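You operate a simulated robot arm through the tools that you are given. There is no shell and no other tool. Be economical: measure what you need, move in short steps, check, and stop when the job is done.

You run a simulated two-armed robot. Do the job below in one go: nothing can be reset, and whatever is moved stays where it is left.

JOB
Read the desk's 24 V supply on the hand meter.
Fine: key on first; hold the meter while its knob turns, to 200 V and then to OFF; red probe into probe rest one.

Only the result counts: the job must be done as asked and must still hold three seconds after the hand-in. Knocking over, shifting, dropping, spilling or breaking anything else fails it.

ROBOT AND FRAMES
Two 6-joint arms with two-finger parallel grippers on one trunk, on a base that drives. Base frame: it is fixed to the floor where the robot stands at the start and does not move with it; the origin is under the middle of the robot, x ahead of it, y to its left, z up; the surface under the hand at the start is at about z = 740. Units: mm, degrees, N and s.
The left shoulder is at the start at [60, 187, 1097], the right one opposite. With the tool pointing down near the work surface each hand reaches from about 100 to 600 mm from the robot's upright axis, wherever it stands, measured 20 degrees to its own side. Places, roughly: blue breaker [1000, -200, 500]; blue latch [1100, 600, 800]; dim knob [800, 100, 800]; emergency stop [1100, 500, 1000]; key switch [700, 0, 1000]; meter knob [500, 200, 800]; probe rest one [800, 200, 700]; range knob [1000, 400, 900]; red latch [900, 400, 800]; trim knob [1000, 500, 800]; trip knob [1000, 400, 900]; white breaker [900, -300, 500]; yellow breaker [1000, -200, 500]; yellow jack [800, 200, 700]. Payload 1.57 kg a hand.
The tool frame of a hand sits at the grasp point between the pads (the TCP): z along the fingers, y along the line on which they close. The tips reach 30 mm beyond it. The gripper opens to 110 mm. The fingers are 24 mm wide and 12 mm thick; the gripper's body (48 by 112 mm) begins 78 mm behind the TCP.
Orientation is that of the tool frame in the base frame, as a unit quaternion [x, y, z, w]. With the fingers straight down and closing along the base's y, the tool's x points along the base's -x, its y along +y and its z along -z.

CONTROLS
- The arms move only by the tool step_arm. It takes "left_rows", "right_rows" or both (then of equal length, played together; a hand with none holds still); each is a list that holds one entry, the list of rows, each a list of 7 numbers: the shift along the tool's x, y, z in units of 100 mm (1.0 is 100 mm), then the turn, a rotation vector about the tool's x, y, z in units of 60 degrees (1.0 is 60 degrees), then the finger opening in mm, from 0 to 110. In form: [[[x, y, z, wx, wy, wz, claw], ...]]. A call has 1 to 20 rows; each row is the pose to reach, as a shift and turn from the pose commanded when the call began, along the tool's axes at that moment. A call with a number of a shift or a turn outside -1 to 1 is refused whole. Rows are played at 5 a second. More than 50 mm and 8.6 degrees between two rows, or a gripper value outside its range, and nothing of the call is played. Where a pose cannot be reached the arm comes as near as it can. A force on the tool above 80 N (or 10 N above the force at the start of the call, whichever is more), or a blocked arm, ends the call early, and 0.2 s more pass. Each finger travels about 153 mm/s and halts on what it meets, pressing with about 35 N; the grip force reading is that of the motor and also rises with nothing between the fingers. The clock runs only during rows and for 0.2 s after the last one: add rows that repeat a pose to give the fingers time. It gives the time, the measured TCP pose, the force on the tool (base axes), the opening and the grip force at its end, in the units of the frame above (readings bear some noise), with the torque about the TCP (base axes, N m) and any sound that the robot's microphone picked up.
- Cameras (640 x 400 px; columns grow to the right, rows downward): "scene" is now at [12.7, 6.9, 1632.4]; the picture's right is [0.10, -1.00, 0.00], its down [-0.80, -0.08, -0.59] and it looks along [0.59, 0.06, -0.81] (base axes); focal length 283 px, centre (320, 200). "left" rides on the left gripper at [70, -16, -141] in its tool frame; the picture's right is [0.23, 0.97, 0.00], its down [-0.86, 0.20, -0.48] and it looks along [-0.47, 0.11, 0.88] (tool axes); focal length 222 px, centre (320, 200). "right" rides on the right gripper at [70, 16, -141] in its tool frame; the picture's right is [-0.23, 0.97, 0.00], its down [-0.86, -0.20, -0.48] and it looks along [-0.47, -0.11, 0.88] (tool axes); focal length 222 px, centre (320, 200). There is no depth. A picture from a camera that has moved, and an enlarged one, comes with that camera's place and axes in the base frame and with its lens.
- get_image(camera): a new picture of that camera. No time passes.
- slide_trunk(by): slides the trunk up (or, below 0, down) by that many mm; the arms and the scene camera ride with it, the base frame stays. It gives what a move gives, with no picture.
- steer(legs): drives the robot by 1 to 6 legs, each [ahead, left, turn to the left] in mm, mm and degrees, along the robot's own axes; the way and the turn of a leg run together, so that a leg with both is an arc; at most 1500 mm and 180 degrees a leg. The arms and the cameras ride along, it lands a little off, and it stops where it bumps. It gives what a move gives.
- turn_head(pan, tilt): turns the head with the scene camera to pan (to the left, within 86 degrees either way) and tilt (down, from -29 to 69), counted from straight ahead of the robot. It gives what a move gives.
- close_up(camera, box): a new picture of the part [left, top, right, bottom] of that camera's present view, enlarged. No time passes.
- close_job(): hands the job in; it is judged then, once.

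Go step by step. Nothing tells you exact positions but the pictures and the camera data: compare them with the known pose of the tool, close in by small moves and look again before you grip or let go. The budget is 120 turns and 92 pictures, counting those below and the enlarged ones. Unless the task says otherwise, let go and move clear before handing in.

The tools are called after "Emit:" as name(argument=value, ...) on one line, values as JSON. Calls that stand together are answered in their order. step_arm: Moves the arms, as the interface text tells. Its arguments: {"type":"object","properties":{"left_rows":{"type":"array","items":{"type":"array","items":{"type":"array","items":{"type":"number"}}}},"right_rows":{"type":"array","items":{"type":"array","items":{"type":"array","items":{"type":"number"}}}}},"required":[]} The other tools are called the same way: slide_trunk (by) slides the trunk up or down; steer (legs) drives the base; turn_head (pan, tilt) turns the head that bears the scene camera; get_image (camera) takes a picture; close_up (camera, box) takes an enlarged picture of a part of a camera's view; close_job () hands the job in.

At the start:

```text
clock: 0.0
left_tcp_pos: [460.7, 323.3, 1145.9]
left_tool_rot: [0.0, 1.0, -0.001, 0.0]
left_force: [-0.9, 1.1, 0.2]
left_moment: [0.01, 0.03, 0.01]
left_gripper_width: 110.0
left_grasp_force: 0.1
right_tcp_pos: [401.3, -59.7, 1223.0]
right_tool_rot: [0.0, 1.0, 0.0, 0.0]
right_force: [-0.3, -0.4, -0.2]
right_moment: [0.01, 0.0, 0.01]
right_gripper_width: 110.2
right_grasp_force: 0.0
trunk travel left (down, up): [-725.0, 265.0]
robot x, y, heading: [-0.4, -3.9, -0.0]
head pan, tilt: [5.5, 53.7]
```

scene: 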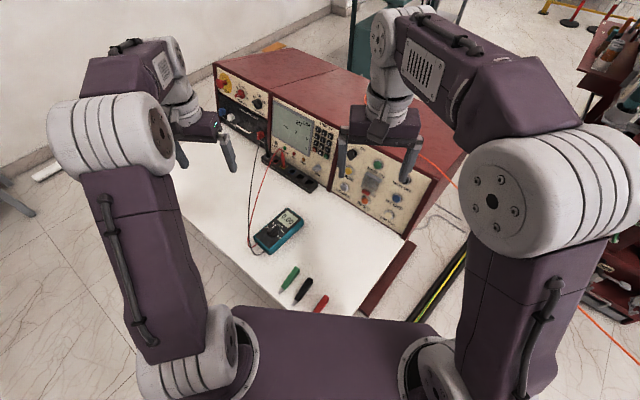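
right: 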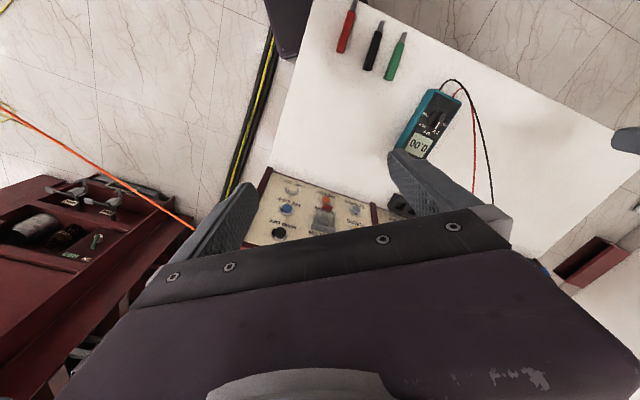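
left: 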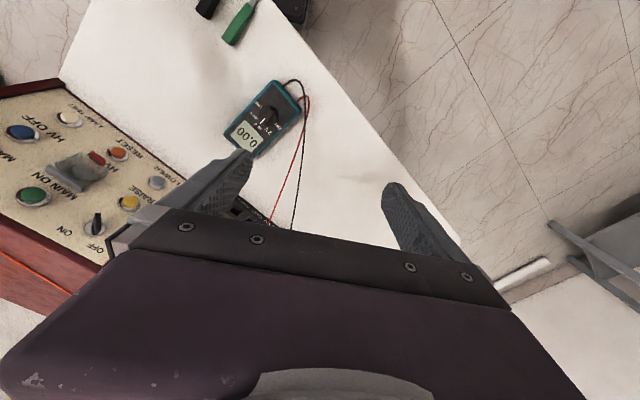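

I see a desk with a meter, a block with probes and jacks, and panels with a key switch. I'll look closer at these parts first.

Emit:
close_up(camera="scene", box=[200, 60, 340, 148])

Emit:
close_up(camera="scene", box=[230, 140, 350, 260])

Emit:
close_up(camera="scene", box=[320, 130, 440, 240])

Emit:
close_up(camera="left", box=[0, 70, 320, 270])

```text
4.55 times, centred on (270, 104) of scene
camera zoom: at [12.7, 6.9, 1632.4], right [0.1, -1.0, 0.0], down [-0.8, -0.08, -0.59], along [0.59, 0.06, -0.81], focal length 1286 px, centre (547, 636)
```

zoom: 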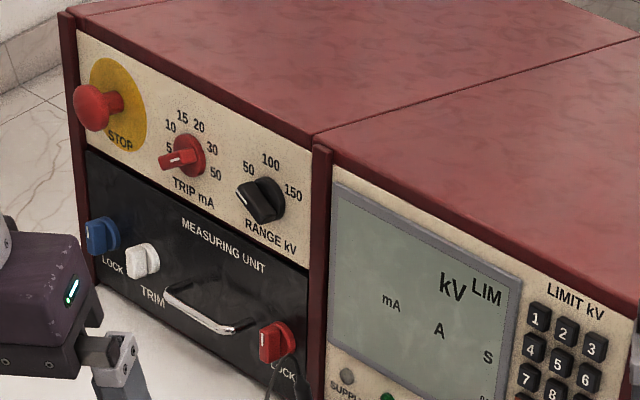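

```text
3.33 times, centred on (290, 200) of scene
camera zoom: at [12.7, 6.9, 1632.4], right [0.1, -1.0, 0.0], down [-0.8, -0.08, -0.59], along [0.59, 0.06, -0.81], focal length 943 px, centre (420, 200)
```

zoom: 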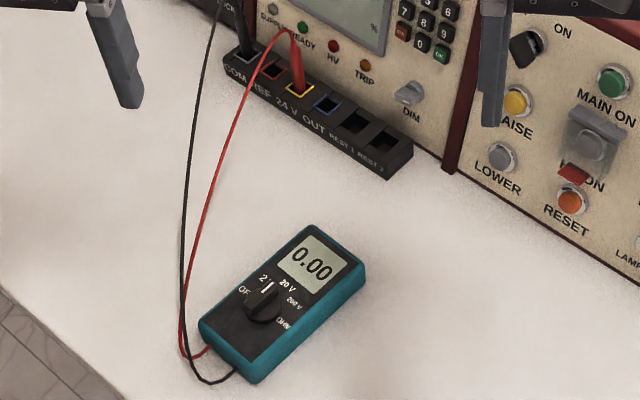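

```text
3.64 times, centred on (380, 185) of scene
camera zoom: at [12.7, 6.9, 1632.4], right [0.1, -1.0, 0.0], down [-0.8, -0.08, -0.59], along [0.59, 0.06, -0.81], focal length 1029 px, centre (102, 254)
```

zoom: 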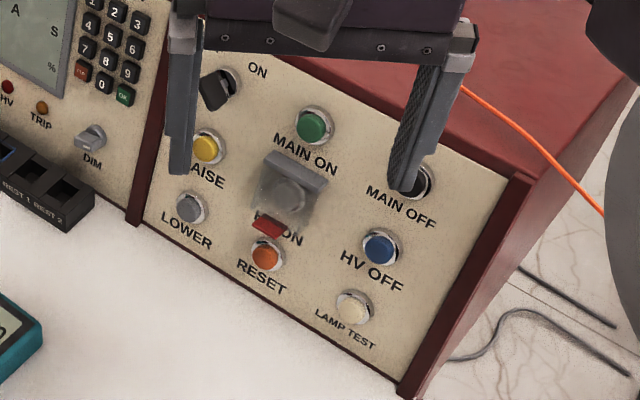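

```text
2.00 times, centred on (160, 170) of left
camera zoom: at [391.3, 306.4, 1286.6], right [-0.23, 0.97, 0.0], down [0.86, 0.2, 0.48], along [0.47, 0.11, -0.88], focal length 444 px, centre (640, 260)
```

zoom: 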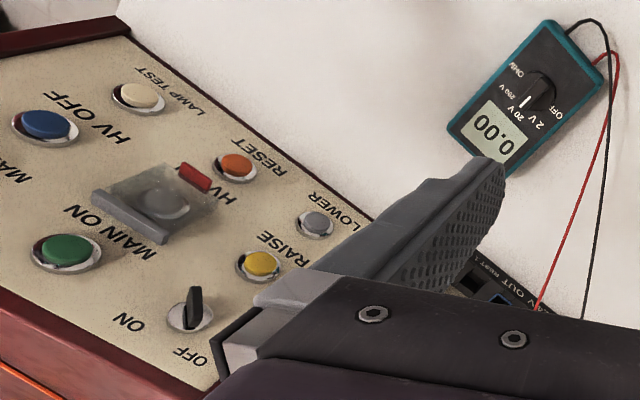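

The red probe seems to be in the yellow 24 V jack already. I'll zoom in to confirm, and check the key and the knob.

Emit:
close_up(camera="scene", box=[255, 135, 325, 195])

Emit:
close_up(camera="left", box=[215, 70, 315, 160])

Emit:
close_up(camera="scene", box=[335, 140, 375, 180])

Emit:
close_up(camera="left", box=[60, 190, 140, 260])

```text
6.67 times, centred on (290, 165) of scene
camera zoom: at [12.7, 6.9, 1632.4], right [0.1, -1.0, 0.0], down [-0.8, -0.08, -0.59], along [0.59, 0.06, -0.81], focal length 1886 px, centre (520, 433)
```

zoom: 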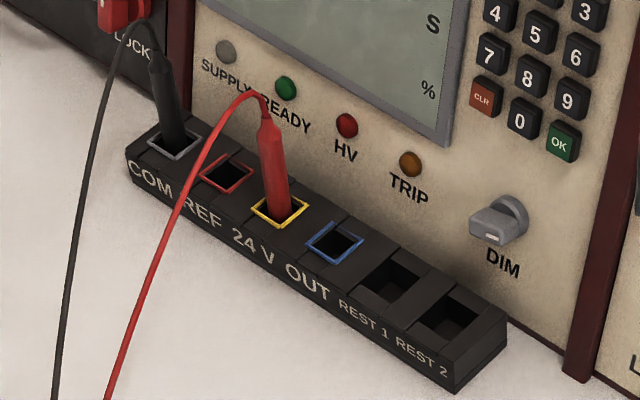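

```text
4.44 times, centred on (265, 115) of left
camera zoom: at [391.3, 306.4, 1286.6], right [-0.23, 0.97, 0.0], down [0.86, 0.2, 0.48], along [0.47, 0.11, -0.88], focal length 987 px, centre (564, 578)
```

zoom: 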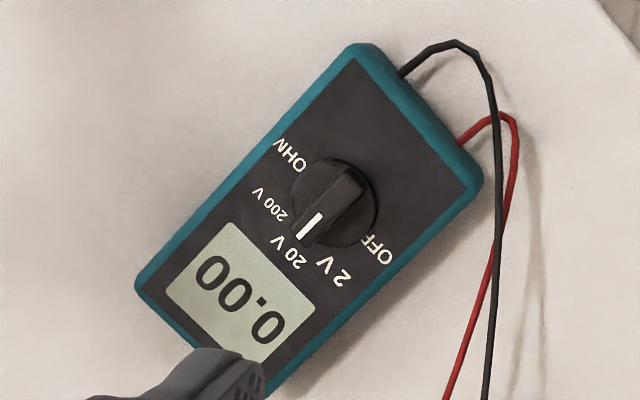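

```text
10.00 times, centred on (355, 160) of scene
camera zoom: at [12.7, 6.9, 1632.4], right [0.1, -1.0, 0.0], down [-0.8, -0.08, -0.59], along [0.59, 0.06, -0.81], focal length 2829 px, centre (-30, 600)
```

zoom: 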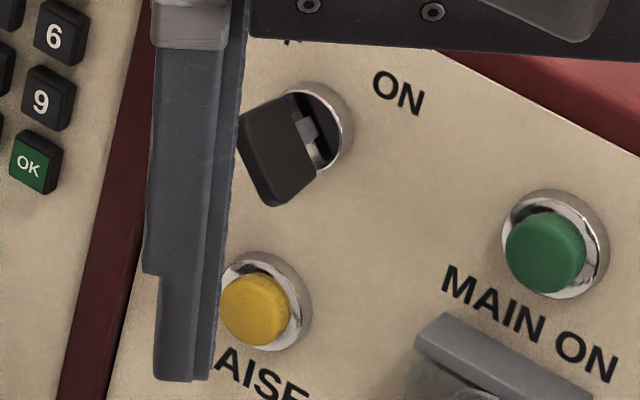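

```text
5.71 times, centred on (100, 225) of left
camera zoom: at [391.3, 306.4, 1286.6], right [-0.23, 0.97, 0.0], down [0.86, 0.2, 0.48], along [0.47, 0.11, -0.88], focal length 1269 px, centre (1577, 57)
```

zoom: 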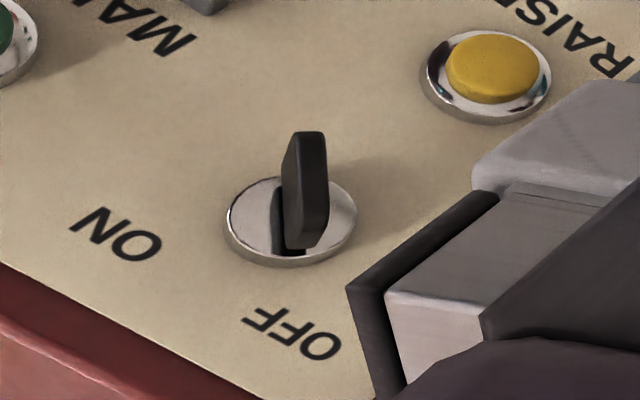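

The red probe is already in the yellow 24 V jack. By triangulation the key is near [720, -40, 952] and the meter knob near [483, 216, 790]. I'll move the right arm aside and start pitching the left hand toward the key panel.

Emit:
step_arm(right_rows=[[[0.2, -0.17, 0, 0, 0, 0, 110], [0.4, -0.34, 0, 0, 0, 0, 110], [0.6, -0.5, 0, 0, 0, 0, 110], [0.8, -0.67, 0, 0, 0, 0, 110], [0.95, -0.84, 0, 0, 0, 0, 110], [1.0, -1.0, 0, 0, 0, 0, 110]]], left_rows=[[[0, 0, 0, 0.0335, -0.103, 0.042, 110], [0, 0, 0, 0.067, -0.206, 0.084, 110], [0, 0, 0, 0.1, -0.309, 0.126, 110], [0, 0, 0, 0.134, -0.412, 0.168, 110], [0, 0, 0, 0.167, -0.515, 0.21, 110], [0, 0, 0, 0.201, -0.619, 0.253, 110]]])

Emit:
step_arm(right_rows=[[[0, -0.2, 0, 0, 0, 0, 110], [0, -0.4, 0, 0, 0, 0, 110], [0, -0.6, 0, 0, 0, 0, 110], [0, -0.7, 0, 0, 0, 0, 110], [0, -0.8, 0, 0, 0, 0, 110], [0, -0.8, 0, 0, 0, 0, 110]]], left_rows=[[[0, 0, 0, 0.0335, -0.103, 0.042, 110], [0, 0, 0, 0.067, -0.206, 0.084, 110], [0, 0, 0, 0.1, -0.309, 0.126, 110], [0, 0, 0, 0.134, -0.412, 0.168, 110], [0, 0, 0, 0.167, -0.515, 0.21, 110], [0, 0, 0, 0.201, -0.619, 0.253, 110]]])

Emit:
get_image(camera="scene")

Emit:
get_image(camera="left")

```text
clock: 1.4
left_tcp_pos: [461.3, 322.2, 1146.8]
left_tool_rot: [0.129, 0.934, -0.104, 0.318]
left_force: [0.6, 0.0, 0.8]
left_moment: [-0.03, -0.01, 0.03]
left_gripper_width: 109.8
left_grasp_force: 0.1
right_tcp_pos: [302.8, -161.7, 1223.9]
right_tool_rot: [0.0, 1.0, 0.0, 0.0]
right_force: [0.6, 0.1, 0.0]
right_moment: [0.02, 0.01, -0.01]
right_gripper_width: 110.0
right_grasp_force: 0.1
trunk travel left (down, up): [-725.0, 265.0]
robot x, y, heading: [0.5, -0.7, 0.1]
head pan, tilt: [5.5, 53.7]
```

```text
clock: 2.8
left_tcp_pos: [459.0, 322.5, 1145.1]
left_tool_rot: [0.242, 0.743, -0.193, 0.593]
left_force: [0.4, 0.3, -0.4]
left_moment: [0.03, 0.0, 0.02]
left_gripper_width: 109.7
left_grasp_force: 0.0
right_tcp_pos: [302.1, -239.6, 1224.0]
right_tool_rot: [0.0, 1.0, -0.001, 0.0]
right_force: [0.5, 0.2, 0.7]
right_moment: [-0.03, 0.0, 0.02]
right_gripper_width: 109.8
right_grasp_force: 0.0
trunk travel left (down, up): [-725.0, 265.0]
robot x, y, heading: [-0.2, -1.8, -0.2]
head pan, tilt: [5.5, 53.7]
```

```text
80 pictures are left
camera scene: at [13.2, 8.1, 1632.5], right [0.1, -1.0, 0.0], down [-0.8, -0.08, -0.59], along [0.59, 0.06, -0.81], focal length 283 px, centre (320, 200)
```

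scene: 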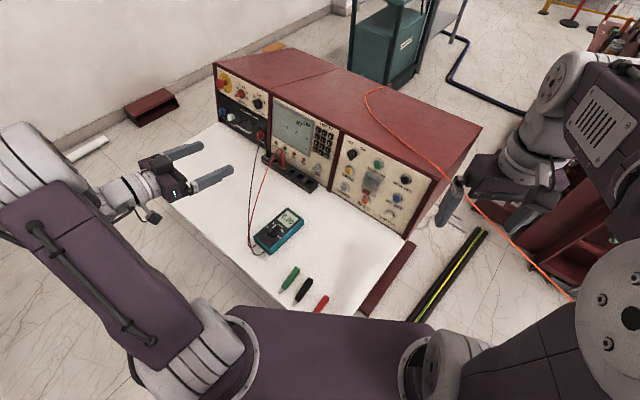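

```text
79 pictures are left
camera left: at [327.3, 400.1, 1108.7], right [0.53, 0.82, -0.22], down [-0.11, 0.32, 0.94], along [0.84, -0.48, 0.26], focal length 222 px, centre (320, 200)
```

left: 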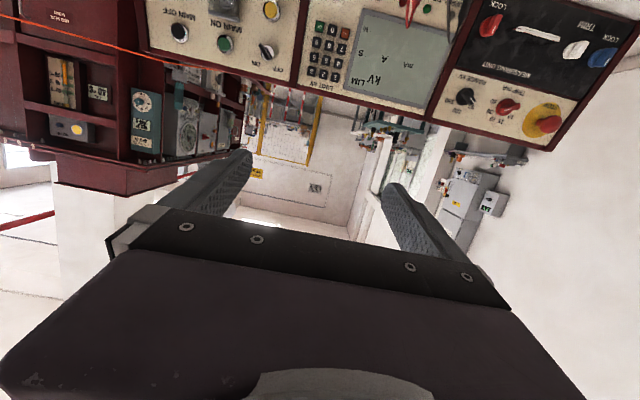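

The left hand now points along the panel. I'll bring it to a standoff in front of the key and look from there.

Emit:
step_arm(left_rows=[[[0.1, -0.2, 0.2, 0, 0, 0, 110], [0.2, -0.4, 0.4, 0, 0, 0, 110], [0.3, -0.6, 0.6, 0, 0, 0, 110], [0.4, -0.8, 0.8, 0, 0, 0, 110], [0.5, -1.0, 1.0, 0, 0, 0, 110]]])

Emit:
step_arm(left_rows=[[[0.1, -0.1, 0.25, 0, 0, 0, 110], [0.2, -0.2, 0.5, 0, 0, 0, 110], [0.3, -0.3, 0.75, 0, 0, 0, 110], [0.42, -0.4, 1.0, 0, 0, 0, 110]]])

Emit:
step_arm(left_rows=[[[0, 0, 0.25, 0, 0, 0, 110], [0, 0, 0.5, 0, 0, 0, 110], [0, 0, 0.75, 0, 0, 0, 110], [0, 0, 0.75, 0, 0, 0, 110]]])

Emit:
get_image(camera="scene")

Emit:
get_image(camera="left")

```text
clock: 4.0
left_tcp_pos: [483.9, 200.6, 1088.8]
left_tool_rot: [0.242, 0.745, -0.194, 0.59]
left_force: [-0.3, 0.1, 0.4]
left_moment: [0.0, -0.03, 0.04]
left_gripper_width: 109.9
left_grasp_force: 0.1
left hand out of reach, approached as far as the arm can: row 5
right_tcp_pos: [302.6, -240.8, 1222.4]
right_tool_rot: [0.0, 1.0, 0.0, 0.0]
right_force: [0.1, 0.4, -0.5]
right_moment: [0.03, 0.01, 0.0]
right_gripper_width: 109.8
right_grasp_force: 0.1
trunk travel left (down, up): [-725.0, 265.0]
robot x, y, heading: [-3.4, -1.1, 0.4]
head pan, tilt: [5.5, 53.7]
```

```text
clock: 5.0
left_tcp_pos: [560.2, 126.7, 1041.8]
left_tool_rot: [0.242, 0.746, -0.197, 0.588]
left_force: [0.3, -1.1, -0.7]
left_moment: [-0.02, 0.02, 0.01]
left_gripper_width: 109.8
left_grasp_force: 0.0
left hand out of reach, approached as far as the arm can: row 1, 2, 3, 4
right_tcp_pos: [302.7, -241.0, 1223.1]
right_tool_rot: [0.0, 1.0, 0.0, -0.001]
right_force: [-0.4, 0.2, 1.1]
right_moment: [0.03, 0.03, 0.01]
right_gripper_width: 110.1
right_grasp_force: 0.0
trunk travel left (down, up): [-725.0, 265.0]
robot x, y, heading: [1.2, 3.6, 0.0]
head pan, tilt: [5.5, 53.7]
```

```text
clock: 6.0
left_tcp_pos: [617.6, 85.1, 1025.9]
left_tool_rot: [0.242, 0.744, -0.192, 0.592]
left_force: [-0.6, -0.7, -0.8]
left_moment: [0.02, 0.0, 0.01]
left_gripper_width: 109.9
left_grasp_force: 0.1
right_tcp_pos: [302.6, -240.1, 1223.5]
right_tool_rot: [0.0, 1.0, 0.001, 0.0]
right_force: [0.5, 0.6, 0.0]
right_moment: [-0.02, 0.0, 0.02]
right_gripper_width: 110.0
right_grasp_force: 0.2
trunk travel left (down, up): [-725.0, 265.0]
robot x, y, heading: [3.0, 1.5, -0.0]
head pan, tilt: [5.5, 53.7]
```

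```text
78 pictures are left
camera scene: at [12.5, 7.0, 1632.4], right [0.1, -1.0, 0.0], down [-0.8, -0.08, -0.59], along [0.59, 0.06, -0.81], focal length 283 px, centre (320, 200)
```

scene: 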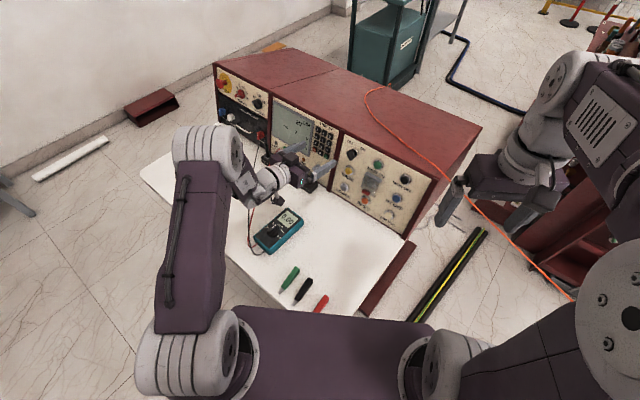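

```text
77 pictures are left
camera left: at [484.5, 162.5, 989.2], right [0.53, 0.82, -0.22], down [-0.1, 0.32, 0.94], along [0.84, -0.48, 0.26], focal length 222 px, centre (320, 200)
```

left: 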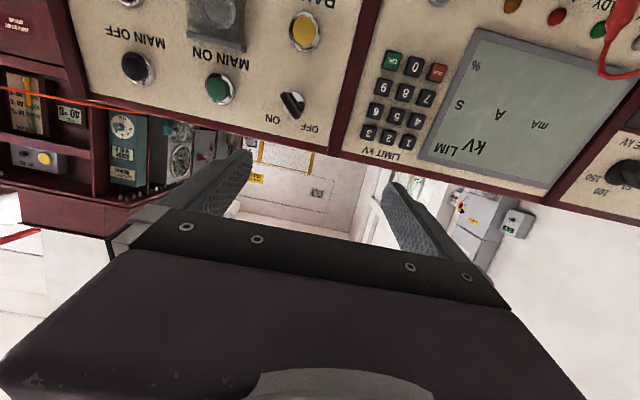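

The left arm reaches the area. I'll refine the panel yaw to about -33° with a 13° lean, and look closely at the key blade.

Emit:
close_up(camera="left", box=[260, 80, 330, 140])

Emit:
step_arm(left_rows=[[[0.11, -0.17, 0.1, -0.016, 0, -0.004, 110], [0.22, -0.34, 0.2, -0.032, 0, -0.007, 110], [0.33, -0.51, 0.3, -0.0487, 0, -0.011, 110], [0.33, -0.51, 0.3, -0.0487, 0, -0.011, 110]]])

Emit:
get_image(camera="left")

Emit:
close_up(camera="scene", box=[280, 120, 380, 220])

```text
6.67 times, centred on (295, 110) of left
camera zoom: at [484.5, 162.5, 989.2], right [0.53, 0.82, -0.22], down [-0.1, 0.32, 0.94], along [0.84, -0.48, 0.26], focal length 1481 px, centre (487, 800)
```

zoom: 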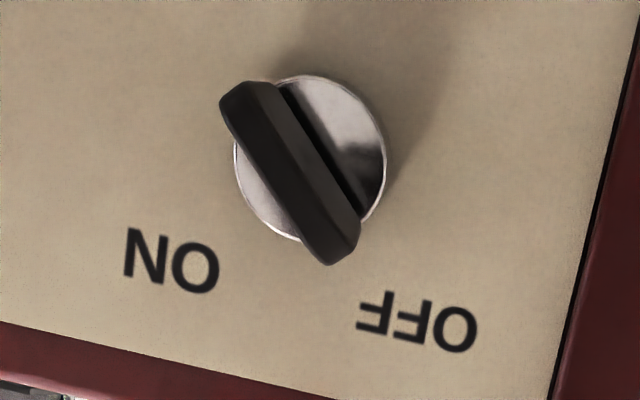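

```text
clock: 7.0
left_tcp_pos: [620.0, 33.4, 991.8]
left_tool_rot: [0.221, 0.751, -0.181, 0.595]
left_force: [0.0, 0.2, 1.0]
left_moment: [0.02, 0.02, 0.02]
left_gripper_width: 109.9
left_grasp_force: 0.0
left hand out of reach, approached as far as the arm can: row 3, 4
right_tcp_pos: [301.7, -241.1, 1223.1]
right_tool_rot: [0.0, 1.0, 0.0, 0.0]
right_force: [-0.8, 0.6, 0.4]
right_moment: [-0.02, -0.02, 0.0]
right_gripper_width: 110.2
right_grasp_force: 0.1
trunk travel left (down, up): [-725.0, 265.0]
robot x, y, heading: [-2.6, -0.9, -0.1]
head pan, tilt: [5.5, 53.7]
```

```text
75 pictures are left
camera left: at [483.0, 102.9, 954.9], right [0.49, 0.84, -0.23], down [-0.11, 0.32, 0.94], along [0.86, -0.43, 0.25], focal length 222 px, centre (320, 200)
```

left: 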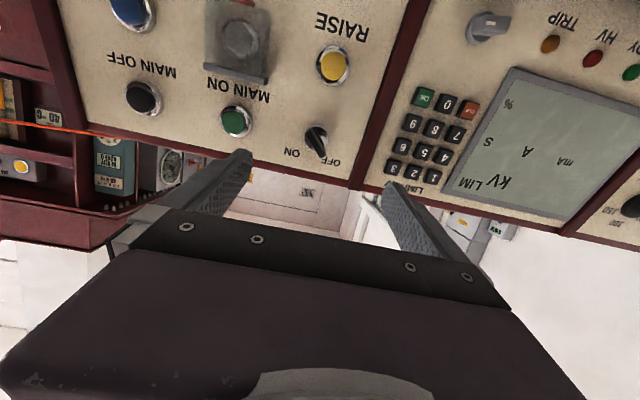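

```text
4.00 times, centred on (330, 170) of scene
camera zoom: at [12.5, 7.0, 1632.4], right [0.1, -1.0, 0.0], down [-0.8, -0.08, -0.59], along [0.59, 0.06, -0.81], focal length 1132 px, centre (280, 320)
```

zoom: 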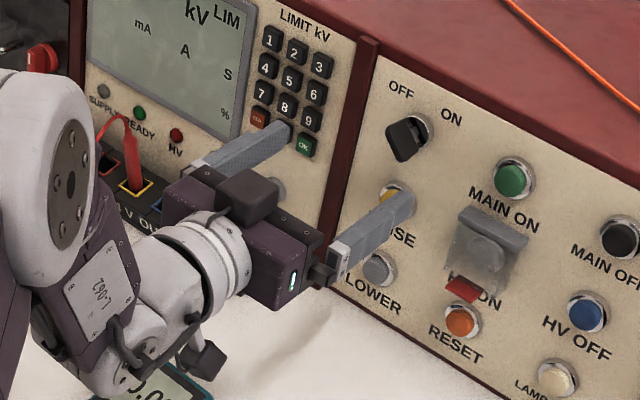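

The left arm is at the edge of its reach here, so the base has to shift left along the desk and turn about -33°. First I'll look down to check the clearance between base and desk.

Emit:
turn_head(pan=20, tilt=69)

Emit:
get_image(camera="scene")

```text
clock: 7.8
left_tcp_pos: [619.1, 32.7, 990.7]
left_tool_rot: [0.221, 0.752, -0.181, 0.594]
left_force: [0.6, -1.2, 0.3]
left_moment: [-0.04, 0.03, -0.03]
left_gripper_width: 110.0
left_grasp_force: 0.0
right_tcp_pos: [300.1, -241.5, 1224.5]
right_tool_rot: [0.0, 1.0, 0.0, 0.001]
right_force: [-0.4, 0.6, 0.3]
right_moment: [0.01, 0.0, -0.02]
right_gripper_width: 110.1
right_grasp_force: 0.0
trunk travel left (down, up): [-725.0, 265.0]
robot x, y, heading: [-0.4, 0.4, 0.0]
head pan, tilt: [20.0, 68.8]
```

```text
73 pictures are left
camera scene: at [-7.9, 18.8, 1615.4], right [0.34, -0.94, 0.0], down [-0.88, -0.32, -0.36], along [0.34, 0.12, -0.93], focal length 283 px, centre (320, 200)
```

scene: 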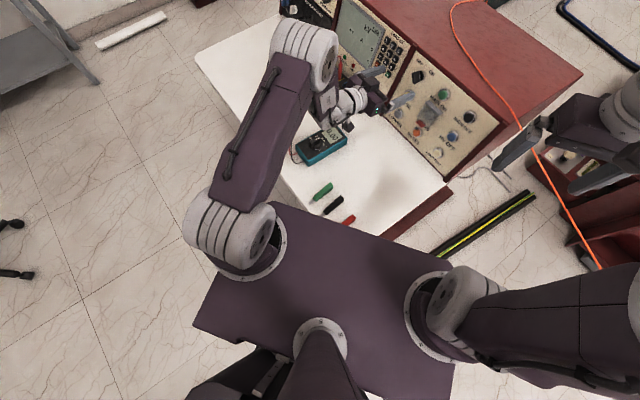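

The desk's near edge is about 130 mm from the robot's axis. I'll pull the left hand back, then back the base off, slide it left along the desk and turn to face the desk squarely.

Emit:
step_arm(left_rows=[[[0, 0, -0.25, 0, 0, 0, 110], [0, 0, -0.5, 0, 0, 0, 110], [0, 0, -0.75, 0, 0, 0, 110], [0, 0, -1.0, 0, 0, 0, 110], [0, 0, -1.0, 0, 0, 0, 110]]])

Emit:
steer(legs=[[-126, 82, 0], [229, 352, 0], [0, 0, -34]])

Emit:
turn_head(pan=0, tilt=55)

Emit:
get_image(camera="scene")

```text
clock: 9.0
left_tcp_pos: [584.8, 97.7, 1040.2]
left_tool_rot: [0.223, 0.751, -0.181, 0.594]
left_force: [0.2, -0.1, -0.1]
left_moment: [0.01, -0.01, -0.01]
left_gripper_width: 110.3
left_grasp_force: 0.0
left hand out of reach, approached as far as the arm can: row 1, 2, 3, 4, 5
right_tcp_pos: [302.6, -240.8, 1223.8]
right_tool_rot: [0.0, 1.0, 0.0, 0.0]
right_force: [1.4, -0.3, 0.2]
right_moment: [0.06, -0.02, 0.02]
right_gripper_width: 110.0
right_grasp_force: 0.1
trunk travel left (down, up): [-725.0, 265.0]
robot x, y, heading: [-1.0, 4.8, -0.1]
head pan, tilt: [20.0, 68.8]
```

```text
clock: 14.2
left_tcp_pos: [642.1, 199.8, 1041.1]
left_tool_rot: [0.431, 0.654, -0.345, 0.517]
left_force: [0.4, 0.3, 0.5]
left_moment: [0.01, 0.01, 0.05]
left_gripper_width: 109.8
left_grasp_force: 0.0
right_tcp_pos: [219.4, 75.5, 1223.9]
right_tool_rot: [0.291, 0.957, 0.0, 0.0]
right_force: [0.0, 0.3, 0.1]
right_moment: [0.0, 0.01, 0.0]
right_gripper_width: 109.7
right_grasp_force: 0.1
trunk travel left (down, up): [-725.0, 265.0]
robot x, y, heading: [97.8, 443.8, -33.8]
head pan, tilt: [20.0, 68.8]
```

```text
clock: 15.0
left_tcp_pos: [642.6, 199.7, 1040.4]
left_tool_rot: [0.431, 0.654, -0.345, 0.517]
left_force: [-0.6, 0.4, -0.2]
left_moment: [0.02, -0.02, 0.03]
left_gripper_width: 110.3
left_grasp_force: 0.0
right_tcp_pos: [219.3, 77.4, 1223.9]
right_tool_rot: [0.291, 0.957, 0.0, 0.0]
right_force: [-0.2, -0.2, 0.5]
right_moment: [0.0, 0.03, 0.01]
right_gripper_width: 110.1
right_grasp_force: 0.0
trunk travel left (down, up): [-725.0, 265.0]
robot x, y, heading: [99.4, 443.3, -33.9]
head pan, tilt: [0.0, 55.0]
```

```text
72 pictures are left
camera scene: at [111.6, 436.9, 1630.7], right [-0.56, -0.83, 0.0], down [-0.68, 0.46, -0.57], along [0.48, -0.32, -0.82], focal length 283 px, centre (320, 200)
```

scene: 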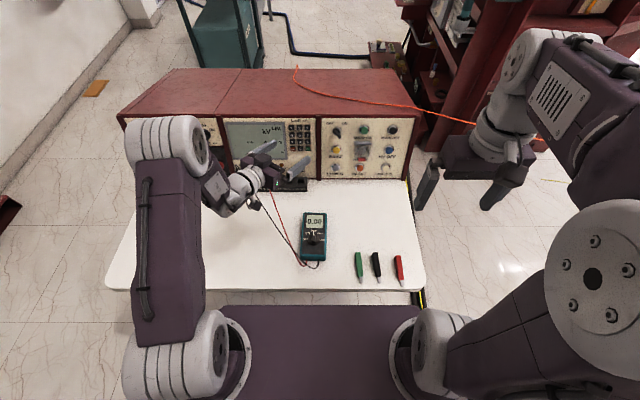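

The robot now faces the desk squarely with the near edge about 300 mm ahead. I'll check the under-desk clearance with the right hand camera.

Emit:
get_image(camera="right")

Emit:
get_image(camera="left")

```text
71 pictures are left
camera right: at [171.5, 129.1, 1365.5], right [0.73, 0.68, 0.0], down [0.6, -0.64, 0.48], along [0.33, -0.35, -0.88], focal length 222 px, centre (320, 200)
```

right: 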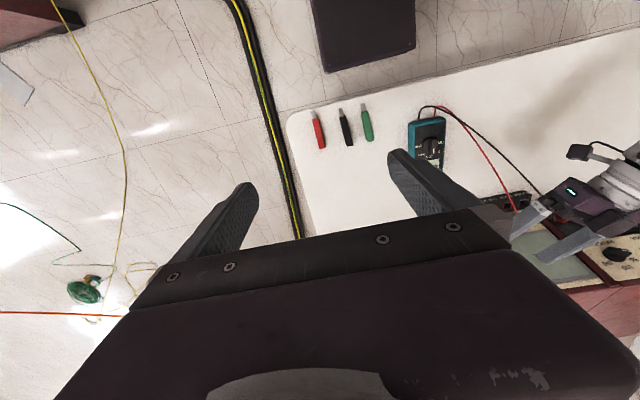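

```text
70 pictures are left
camera left: at [567.4, 334.8, 1004.4], right [0.87, 0.43, -0.23], down [0.08, 0.33, 0.94], along [0.48, -0.84, 0.25], focal length 222 px, centre (320, 200)
```

left: 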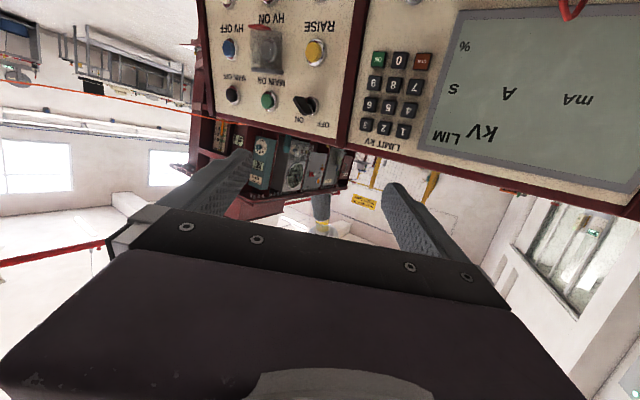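

The base front is about 235 mm ahead of the axis and only about 250 mm tall, so it fits under the desk, as it already partly did at the start. I'll advance 130 mm.

Emit:
steer(legs=[[70, 0, 0], [60, 0, 0]])

Emit:
get_image(camera="left")

Emit:
get_image(camera="scene")

```text
clock: 16.6
left_tcp_pos: [749.8, 127.6, 1042.9]
left_tool_rot: [0.431, 0.653, -0.345, 0.518]
left_force: [-0.8, 0.2, 0.7]
left_moment: [-0.01, 0.01, 0.02]
left_gripper_width: 110.0
left_grasp_force: 0.1
right_tcp_pos: [325.0, 4.5, 1225.3]
right_tool_rot: [0.291, 0.957, -0.001, 0.002]
right_force: [0.2, 0.0, 0.5]
right_moment: [-0.01, -0.04, -0.04]
right_gripper_width: 109.8
right_grasp_force: 0.2
trunk travel left (down, up): [-725.0, 265.0]
robot x, y, heading: [208.7, 371.6, -33.7]
head pan, tilt: [0.0, 55.0]
```

```text
69 pictures are left
camera left: at [674.2, 262.9, 1006.3], right [0.88, 0.43, -0.23], down [0.08, 0.33, 0.94], along [0.48, -0.84, 0.26], focal length 222 px, centre (320, 200)
```

left: 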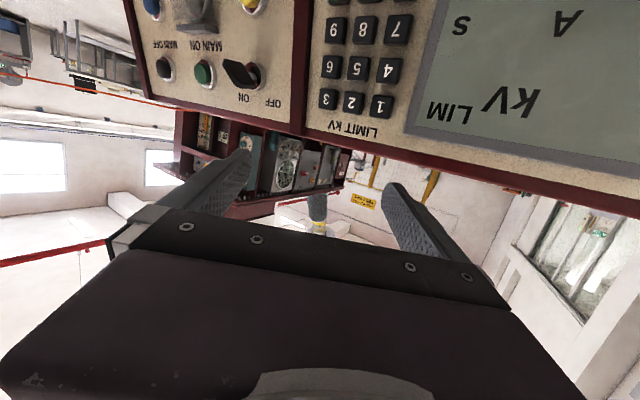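

```text
68 pictures are left
camera scene: at [216.4, 366.5, 1630.8], right [-0.56, -0.83, 0.0], down [-0.68, 0.45, -0.58], along [0.48, -0.32, -0.82], focal length 283 px, centre (320, 200)
```

scene: 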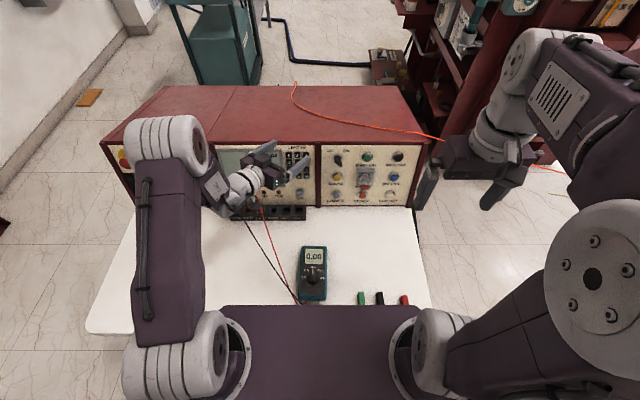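

The base is now well placed. I'll swing the left hand back square to the panel at a standoff from the key, and roll it to match the blade, which points about 45° left of up at OFF.

Emit:
step_arm(left_rows=[[[0.06, -0.19, 0.08, -0.107, 0, -0.025, 110], [0.12, -0.38, 0.16, -0.215, -0.001, -0.05, 110], [0.18, -0.57, 0.24, -0.322, -0.001, -0.074, 110], [0.24, -0.76, 0.32, -0.43, -0.002, -0.099, 110], [0.3, -0.95, 0.4, -0.537, -0.002, -0.124, 110]]])

Emit:
step_arm(left_rows=[[[0.04, -0.1, 0, 0, 0, -0.125, 110], [0.08, -0.2, 0, 0, 0, -0.25, 110], [0.12, -0.3, -0.02, 0, 0, -0.375, 110], [0.16, -0.4, -0.03, 0, 0, -0.5, 110], [0.2, -0.5, -0.04, 0, 0, -0.625, 110], [0.26, -0.62, -0.06, 0, 0, -0.75, 110]]])

Emit:
get_image(camera="left")

Emit:
close_up(camera="scene", box=[230, 120, 410, 220])

```text
clock: 17.8
left_tcp_pos: [754.3, 81.7, 1044.1]
left_tool_rot: [0.341, 0.711, -0.306, 0.534]
left_force: [-0.3, -0.3, -0.2]
left_moment: [-0.01, 0.0, 0.01]
left_gripper_width: 109.9
left_grasp_force: 0.1
left hand out of reach, approached as far as the arm can: row 1, 2, 3, 4, 5
right_tcp_pos: [329.1, 2.6, 1224.4]
right_tool_rot: [0.29, 0.957, 0.0, 0.0]
right_force: [-0.6, -0.3, -0.2]
right_moment: [0.06, -0.01, 0.03]
right_gripper_width: 110.1
right_grasp_force: 0.1
trunk travel left (down, up): [-725.0, 265.0]
robot x, y, heading: [209.6, 369.5, -33.7]
head pan, tilt: [0.0, 55.0]
```

```text
clock: 19.2
left_tcp_pos: [727.2, 87.1, 1029.6]
left_tool_rot: [0.052, 0.786, -0.495, 0.366]
left_force: [0.1, -0.2, -0.3]
left_moment: [0.02, -0.01, 0.0]
left_gripper_width: 109.8
left_grasp_force: 0.0
left hand out of reach, approached as far as the arm can: row 1, 2, 3, 4, 5, 6
right_tcp_pos: [328.3, 2.7, 1224.3]
right_tool_rot: [0.29, 0.957, -0.001, 0.0]
right_force: [0.2, 0.1, 0.7]
right_moment: [0.02, -0.02, -0.03]
right_gripper_width: 110.1
right_grasp_force: 0.1
trunk travel left (down, up): [-725.0, 265.0]
robot x, y, heading: [213.9, 372.2, -34.0]
head pan, tilt: [0.0, 55.0]
```

```text
67 pictures are left
camera left: at [595.6, 174.3, 1032.0], right [0.27, 0.43, -0.86], down [0.46, 0.73, 0.5], along [0.85, -0.53, 0.0], focal length 222 px, centre (320, 200)
```

left: 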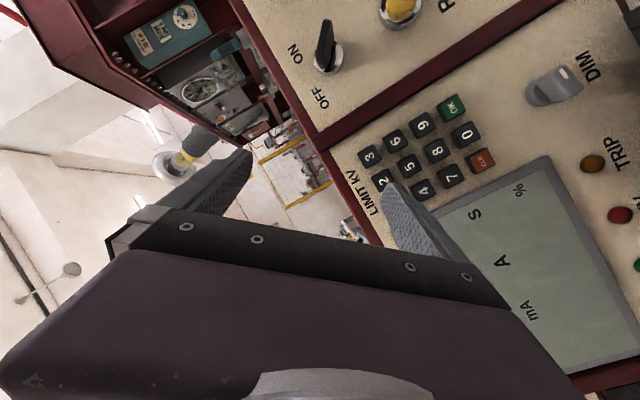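

```text
3.56 times, centred on (320, 170) of scene
camera zoom: at [221.3, 363.2, 1630.8], right [-0.56, -0.83, 0.0], down [-0.68, 0.46, -0.57], along [0.48, -0.32, -0.82], focal length 1006 px, centre (320, 307)
```

zoom: 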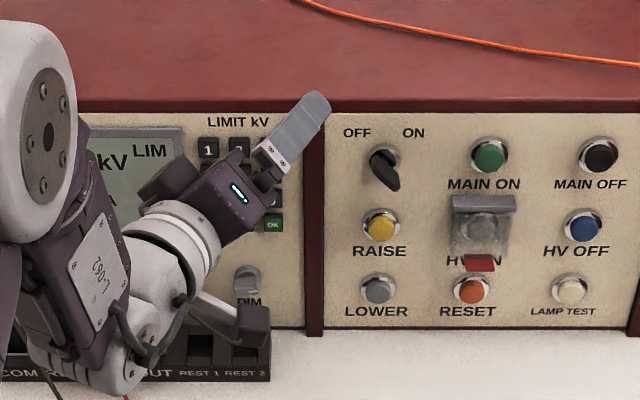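

The left arm is limited in this pose, and the right arm is better placed for the key. I'll retract the left hand and pitch the right hand forward.

Emit:
step_arm(left_rows=[[[-0.02, 0.02, -0.2, 0, 0, 0.12, 110], [-0.05, 0.04, -0.4, 0, 0, 0.24, 110], [-0.07, 0.06, -0.6, 0, 0, 0.36, 110], [-0.1, 0.08, -0.8, 0, 0, 0.48, 110], [-0.12, 0.1, -1.0, 0, 0, 0.6, 110]]], right_rows=[[[0, 0, 0, 0, -0.128, 0, 110], [0, 0, 0, 0, -0.257, 0, 110], [0, 0, 0, 0, -0.385, 0, 110], [0, 0, 0, 0, -0.513, 0, 110], [0, 0, 0, 0, -0.642, 0, 110]]])

Emit:
step_arm(left_rows=[[[0, 0, -0.2, 0, 0, 0, 110], [0, 0, -0.4, 0, 0, 0, 110], [0, 0, -0.6, 0, 0, 0, 110], [0, 0, -0.8, 0, 0, 0, 110], [0, 0, -1.0, 0, 0, 0, 110]]], right_rows=[[[0, 0, 0, 0, -0.128, 0, 110], [0, 0, 0, 0, -0.257, 0, 110], [0, 0, 0, 0, -0.385, 0, 110], [0, 0, 0, 0, -0.513, 0, 110], [0, 0, 0, 0, -0.642, 0, 110]]])

Emit:
get_image(camera="scene")

```text
clock: 20.4
left_tcp_pos: [686.9, 175.4, 1054.9]
left_tool_rot: [0.284, 0.735, -0.346, 0.51]
left_force: [-0.4, 0.2, 0.4]
left_moment: [0.02, -0.01, 0.01]
left_gripper_width: 109.9
left_grasp_force: 0.1
left hand out of reach, approached as far as the arm can: row 1
right_tcp_pos: [354.2, -68.8, 1197.3]
right_tool_rot: [0.276, 0.903, -0.097, 0.315]
right_force: [-0.4, -0.4, -0.4]
right_moment: [-0.02, -0.01, -0.03]
right_gripper_width: 110.2
right_grasp_force: 0.1
right hand out of reach, approached as far as the arm can: row 2, 3, 4, 5
trunk travel left (down, up): [-725.0, 265.0]
robot x, y, heading: [210.3, 368.1, -34.0]
head pan, tilt: [0.0, 55.0]
```

```text
clock: 21.6
left_tcp_pos: [693.5, 218.0, 1067.4]
left_tool_rot: [0.283, 0.736, -0.346, 0.508]
left_force: [0.0, -0.7, -0.8]
left_moment: [0.03, 0.0, 0.01]
left_gripper_width: 109.9
left_grasp_force: 0.0
left hand out of reach, approached as far as the arm can: row 2, 3, 4, 5
right_tcp_pos: [349.5, -151.5, 1238.3]
right_tool_rot: [0.229, 0.748, -0.18, 0.596]
right_force: [-0.4, -1.1, 0.3]
right_moment: [0.01, 0.0, 0.06]
right_gripper_width: 110.0
right_grasp_force: 0.1
right hand out of reach, approached as far as the arm can: row 1, 2, 3, 4, 5
trunk travel left (down, up): [-725.0, 265.0]
robot x, y, heading: [214.6, 372.0, -33.6]
head pan, tilt: [0.0, 55.0]
```

```text
65 pictures are left
camera scene: at [221.3, 359.6, 1630.7], right [-0.56, -0.83, 0.0], down [-0.68, 0.46, -0.57], along [0.48, -0.32, -0.82], focal length 283 px, centre (320, 200)
```

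scene: 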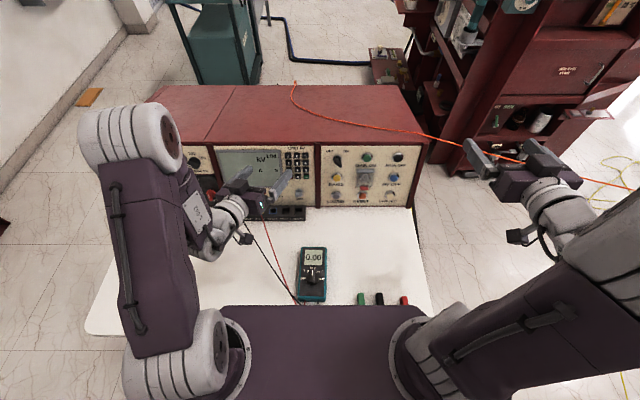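

The right hand is now level with the correct orientation. The arms can't fold too close to the shoulder, so I'll bring the right hand forward and down to the key standoff.

Emit:
step_arm(right_rows=[[[0.18, 0.24, 0.08, 0, 0, 0, 110], [0.36, 0.48, 0.16, 0, 0, 0, 110], [0.54, 0.73, 0.24, 0, 0, 0, 110], [0.73, 0.98, 0.32, 0, 0, 0, 110]]])

Emit:
step_arm(right_rows=[[[0.18, 0.24, 0.08, 0, 0, 0, 110], [0.36, 0.48, 0.16, 0, 0, 0, 110], [0.54, 0.73, 0.24, 0, 0, 0, 110], [0.73, 0.98, 0.32, 0, 0, 0, 110]]])

Emit:
get_image(camera="scene")

Emit:
get_image(camera="right")

```text
clock: 22.6
left_tcp_pos: [695.4, 219.7, 1066.2]
left_tool_rot: [0.282, 0.737, -0.346, 0.507]
left_force: [-0.4, 0.5, -0.5]
left_moment: [0.07, 0.01, -0.01]
left_gripper_width: 110.4
left_grasp_force: 0.0
right_tcp_pos: [451.6, -150.9, 1159.4]
right_tool_rot: [0.229, 0.75, -0.18, 0.595]
right_force: [0.2, -0.6, -1.2]
right_moment: [0.0, 0.01, -0.03]
right_gripper_width: 110.2
right_grasp_force: 0.1
right hand out of reach, approached as far as the arm can: row 1, 2, 3, 4
trunk travel left (down, up): [-725.0, 265.0]
robot x, y, heading: [208.7, 372.1, -33.7]
head pan, tilt: [0.0, 55.0]
```

```text
clock: 23.6
left_tcp_pos: [696.2, 221.4, 1065.8]
left_tool_rot: [0.282, 0.736, -0.348, 0.508]
left_force: [0.8, 1.1, -0.7]
left_moment: [-0.03, 0.02, -0.03]
left_gripper_width: 110.0
left_grasp_force: 0.1
right_tcp_pos: [509.4, -104.2, 1143.0]
right_tool_rot: [0.248, 0.751, -0.143, 0.595]
right_force: [-0.2, -0.6, -0.6]
right_moment: [0.01, -0.02, -0.02]
right_gripper_width: 109.9
right_grasp_force: 0.1
right hand out of reach, approached as far as the arm can: row 1, 2, 3, 4
trunk travel left (down, up): [-725.0, 265.0]
robot x, y, heading: [209.3, 370.8, -33.9]
head pan, tilt: [0.0, 55.0]
```

```text
64 pictures are left
camera scene: at [224.3, 364.5, 1630.8], right [-0.56, -0.83, 0.0], down [-0.68, 0.46, -0.57], along [0.47, -0.32, -0.82], focal length 283 px, centre (320, 200)
```

scene: 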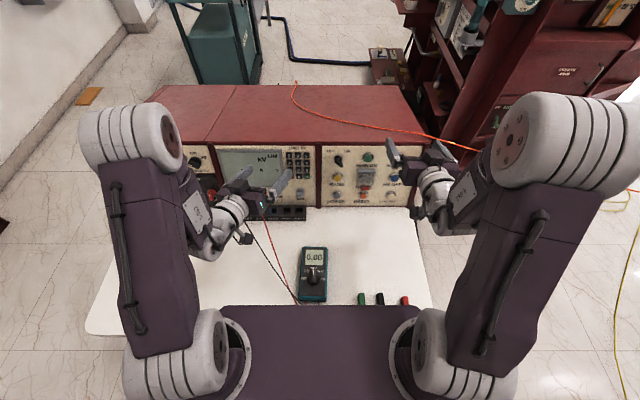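

```text
63 pictures are left
camera right: at [391.1, -3.1, 1111.3], right [0.57, 0.77, 0.3], down [-0.36, -0.09, 0.93], along [0.74, -0.64, 0.22], focal length 222 px, centre (320, 200)
```

right: 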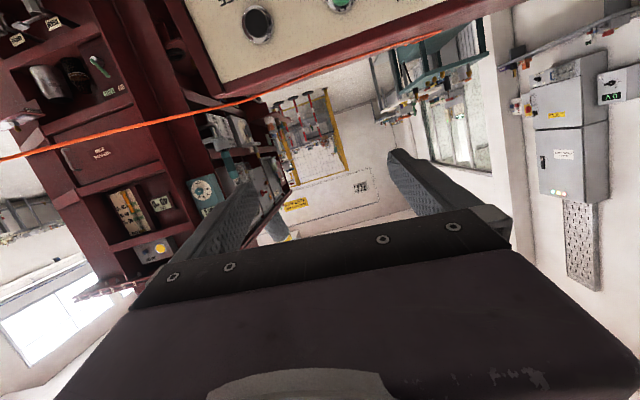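

Both arms are too folded here: horizontal reach needs more distance to the panel. I'll back the base off 140 mm for the key and come closer again later for the tabletop work.

Emit:
steer(legs=[[-140, 0, 0]])

Emit:
get_image(camera="right")

```text
clock: 24.9
left_tcp_pos: [578.1, 298.0, 1066.7]
left_tool_rot: [0.283, 0.737, -0.348, 0.506]
left_force: [1.0, -0.5, -0.3]
left_moment: [-0.01, -0.01, 0.02]
left_gripper_width: 110.2
left_grasp_force: 0.0
right_tcp_pos: [390.6, -28.0, 1140.3]
right_tool_rot: [0.251, 0.75, -0.145, 0.594]
right_force: [0.3, 0.2, 0.1]
right_moment: [0.01, 0.02, 0.01]
right_gripper_width: 110.0
right_grasp_force: 0.2
trunk travel left (down, up): [-725.0, 265.0]
robot x, y, heading: [94.7, 447.2, -33.8]
head pan, tilt: [0.0, 55.0]
```

```text
62 pictures are left
camera right: at [273.5, 72.8, 1110.8], right [0.57, 0.77, 0.3], down [-0.36, -0.1, 0.93], along [0.74, -0.64, 0.22], focal length 222 px, centre (320, 200)
```

right: 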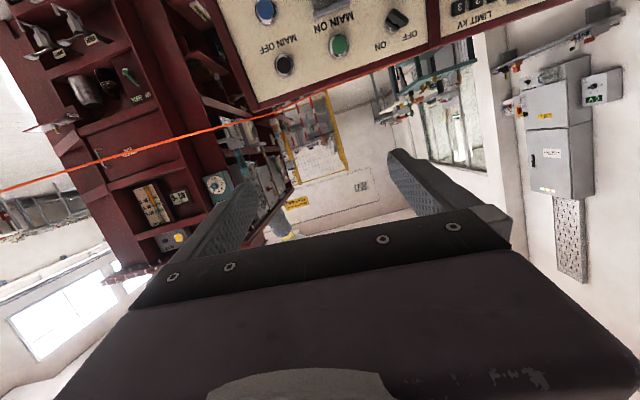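

With more room, I'll bring the right hand to the standoff and roll it to the blade's angle.

Emit:
step_arm(right_rows=[[[0.15, 0.19, 0.25, 0.007, -0.007, -0.018, 110], [0.3, 0.38, 0.5, 0.014, -0.013, -0.036, 110], [0.46, 0.58, 0.75, 0.021, -0.02, -0.054, 110], [0.61, 0.77, 1.0, 0.0277, -0.0266, -0.0728, 110]]])

Emit:
step_arm(right_rows=[[[0.1, 0.13, 0.15, 0, 0, -0.125, 110], [0.2, 0.26, 0.3, 0, 0, -0.25, 110], [0.3, 0.39, 0.5, 0, 0, -0.375, 110], [0.4, 0.52, 0.7, 0, 0, -0.5, 110], [0.5, 0.65, 0.9, 0, 0, -0.625, 110], [0.61, 0.77, 1.0, 0, 0, -0.75, 110]]])

Emit:
get_image(camera="right")

Emit:
get_image(camera="scene")

```text
clock: 25.9
left_tcp_pos: [578.0, 296.3, 1066.6]
left_tool_rot: [0.283, 0.736, -0.347, 0.507]
left_force: [0.3, 0.1, -0.7]
left_moment: [0.01, -0.01, 0.01]
left_gripper_width: 110.2
left_grasp_force: 0.1
right_tcp_pos: [473.6, -82.5, 1088.2]
right_tool_rot: [0.225, 0.754, -0.142, 0.6]
right_force: [1.0, -0.4, 0.6]
right_moment: [0.03, 0.03, 0.02]
right_gripper_width: 110.2
right_grasp_force: 0.1
right hand out of reach, approached as far as the arm can: row 1, 2, 3, 4
trunk travel left (down, up): [-725.0, 265.0]
robot x, y, heading: [97.1, 447.4, -34.0]
head pan, tilt: [0.0, 55.0]
```

```text
clock: 27.5
left_tcp_pos: [548.2, 304.9, 1080.3]
left_tool_rot: [0.288, 0.726, -0.354, 0.515]
left_force: [-0.5, -1.2, -0.9]
left_moment: [0.0, 0.01, 0.07]
left_gripper_width: 110.1
left_grasp_force: 0.0
right_tcp_pos: [626.1, -99.4, 930.4]
right_tool_rot: [-0.085, 0.862, -0.282, 0.413]
right_force: [-72.8, 61.9, 51.3]
right_moment: [-4.51, -3.05, -2.55]
right_gripper_width: 94.4
right_grasp_force: 0.0
right hand out of reach, approached as far as the arm can: row 1, 2, 3, 4, 5, 6
trunk travel left (down, up): [-725.0, 265.0]
robot x, y, heading: [86.9, 448.3, -34.6]
head pan, tilt: [0.0, 55.0]
stopped in row 6 (right hand): the force on the tool passed its limit at 259 N (the readings are from after the stop); the commanded pose is now the measured one
```

```text
61 pictures are left
camera right: at [476.9, -53.6, 945.8], right [0.23, 0.89, -0.39], down [0.17, 0.36, 0.92], along [0.96, -0.28, -0.07], focal length 222 px, centre (320, 200)
```

right: 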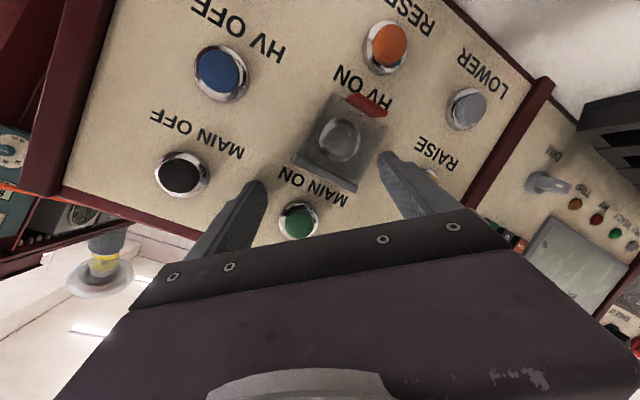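

```text
60 pictures are left
camera scene: at [67.8, 466.4, 1631.5], right [-0.57, -0.82, 0.0], down [-0.66, 0.46, -0.59], along [0.49, -0.34, -0.8], focal length 283 px, centre (320, 200)
```

scene: 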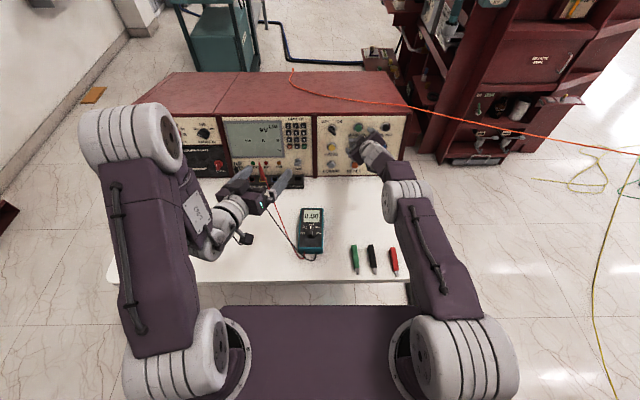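

The right arm flipped to its extended posture and the fingertips touched the panel. I'll back straight off at once and check that nothing changed.

Emit:
step_arm(right_rows=[[[0, 0, -0.2, 0, 0, 0, 110], [0, 0, -0.4, 0, 0, 0, 110], [0, 0, -0.6, 0, 0, 0, 110], [0, 0, -0.7, 0, 0, 0, 110]]])

Emit:
get_image(camera="right")

Emit:
close_up(camera="scene", box=[210, 90, 430, 230])

```text
clock: 28.0
left_tcp_pos: [550.0, 308.6, 1077.3]
left_tool_rot: [0.286, 0.727, -0.353, 0.515]
left_force: [0.9, -0.6, -0.3]
left_moment: [0.01, -0.03, 0.04]
left_gripper_width: 109.9
left_grasp_force: 0.1
right_tcp_pos: [625.6, -102.1, 932.1]
right_tool_rot: [-0.089, 0.861, -0.28, 0.414]
right_force: [-66.7, 66.4, 49.7]
right_moment: [-4.28, -2.85, -1.93]
right_gripper_width: 90.0
right_grasp_force: 0.1
right hand out of reach, approached as far as the arm can: row 1, 2
trunk travel left (down, up): [-725.0, 265.0]
robot x, y, heading: [89.5, 452.1, -34.7]
head pan, tilt: [0.0, 55.0]
stopped in row 2 (right hand): the force on the tool passed its limit at 121 N (the readings are from after the stop); the commanded pose is now the measured one
```

```text
59 pictures are left
camera right: at [475.5, -57.4, 947.3], right [0.22, 0.89, -0.39], down [0.17, 0.36, 0.92], along [0.96, -0.27, -0.07], focal length 222 px, centre (320, 200)
```

right: 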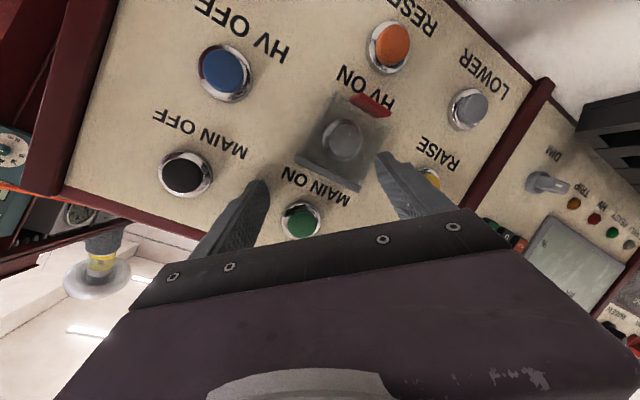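

```text
2.86 times, centred on (320, 160) of scene
camera zoom: at [69.3, 466.6, 1630.5], right [-0.57, -0.82, 0.0], down [-0.66, 0.46, -0.59], along [0.49, -0.34, -0.81], focal length 808 px, centre (320, 314)
```

zoom: 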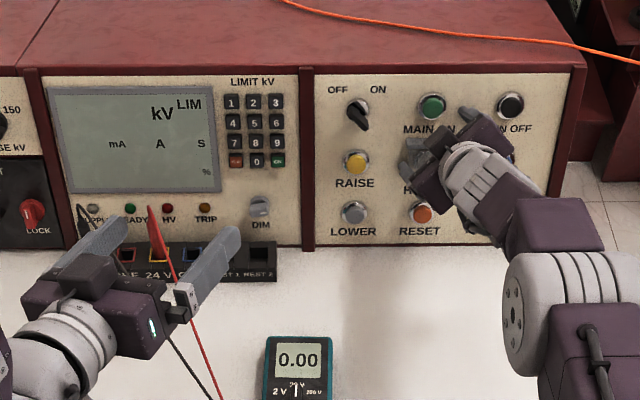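

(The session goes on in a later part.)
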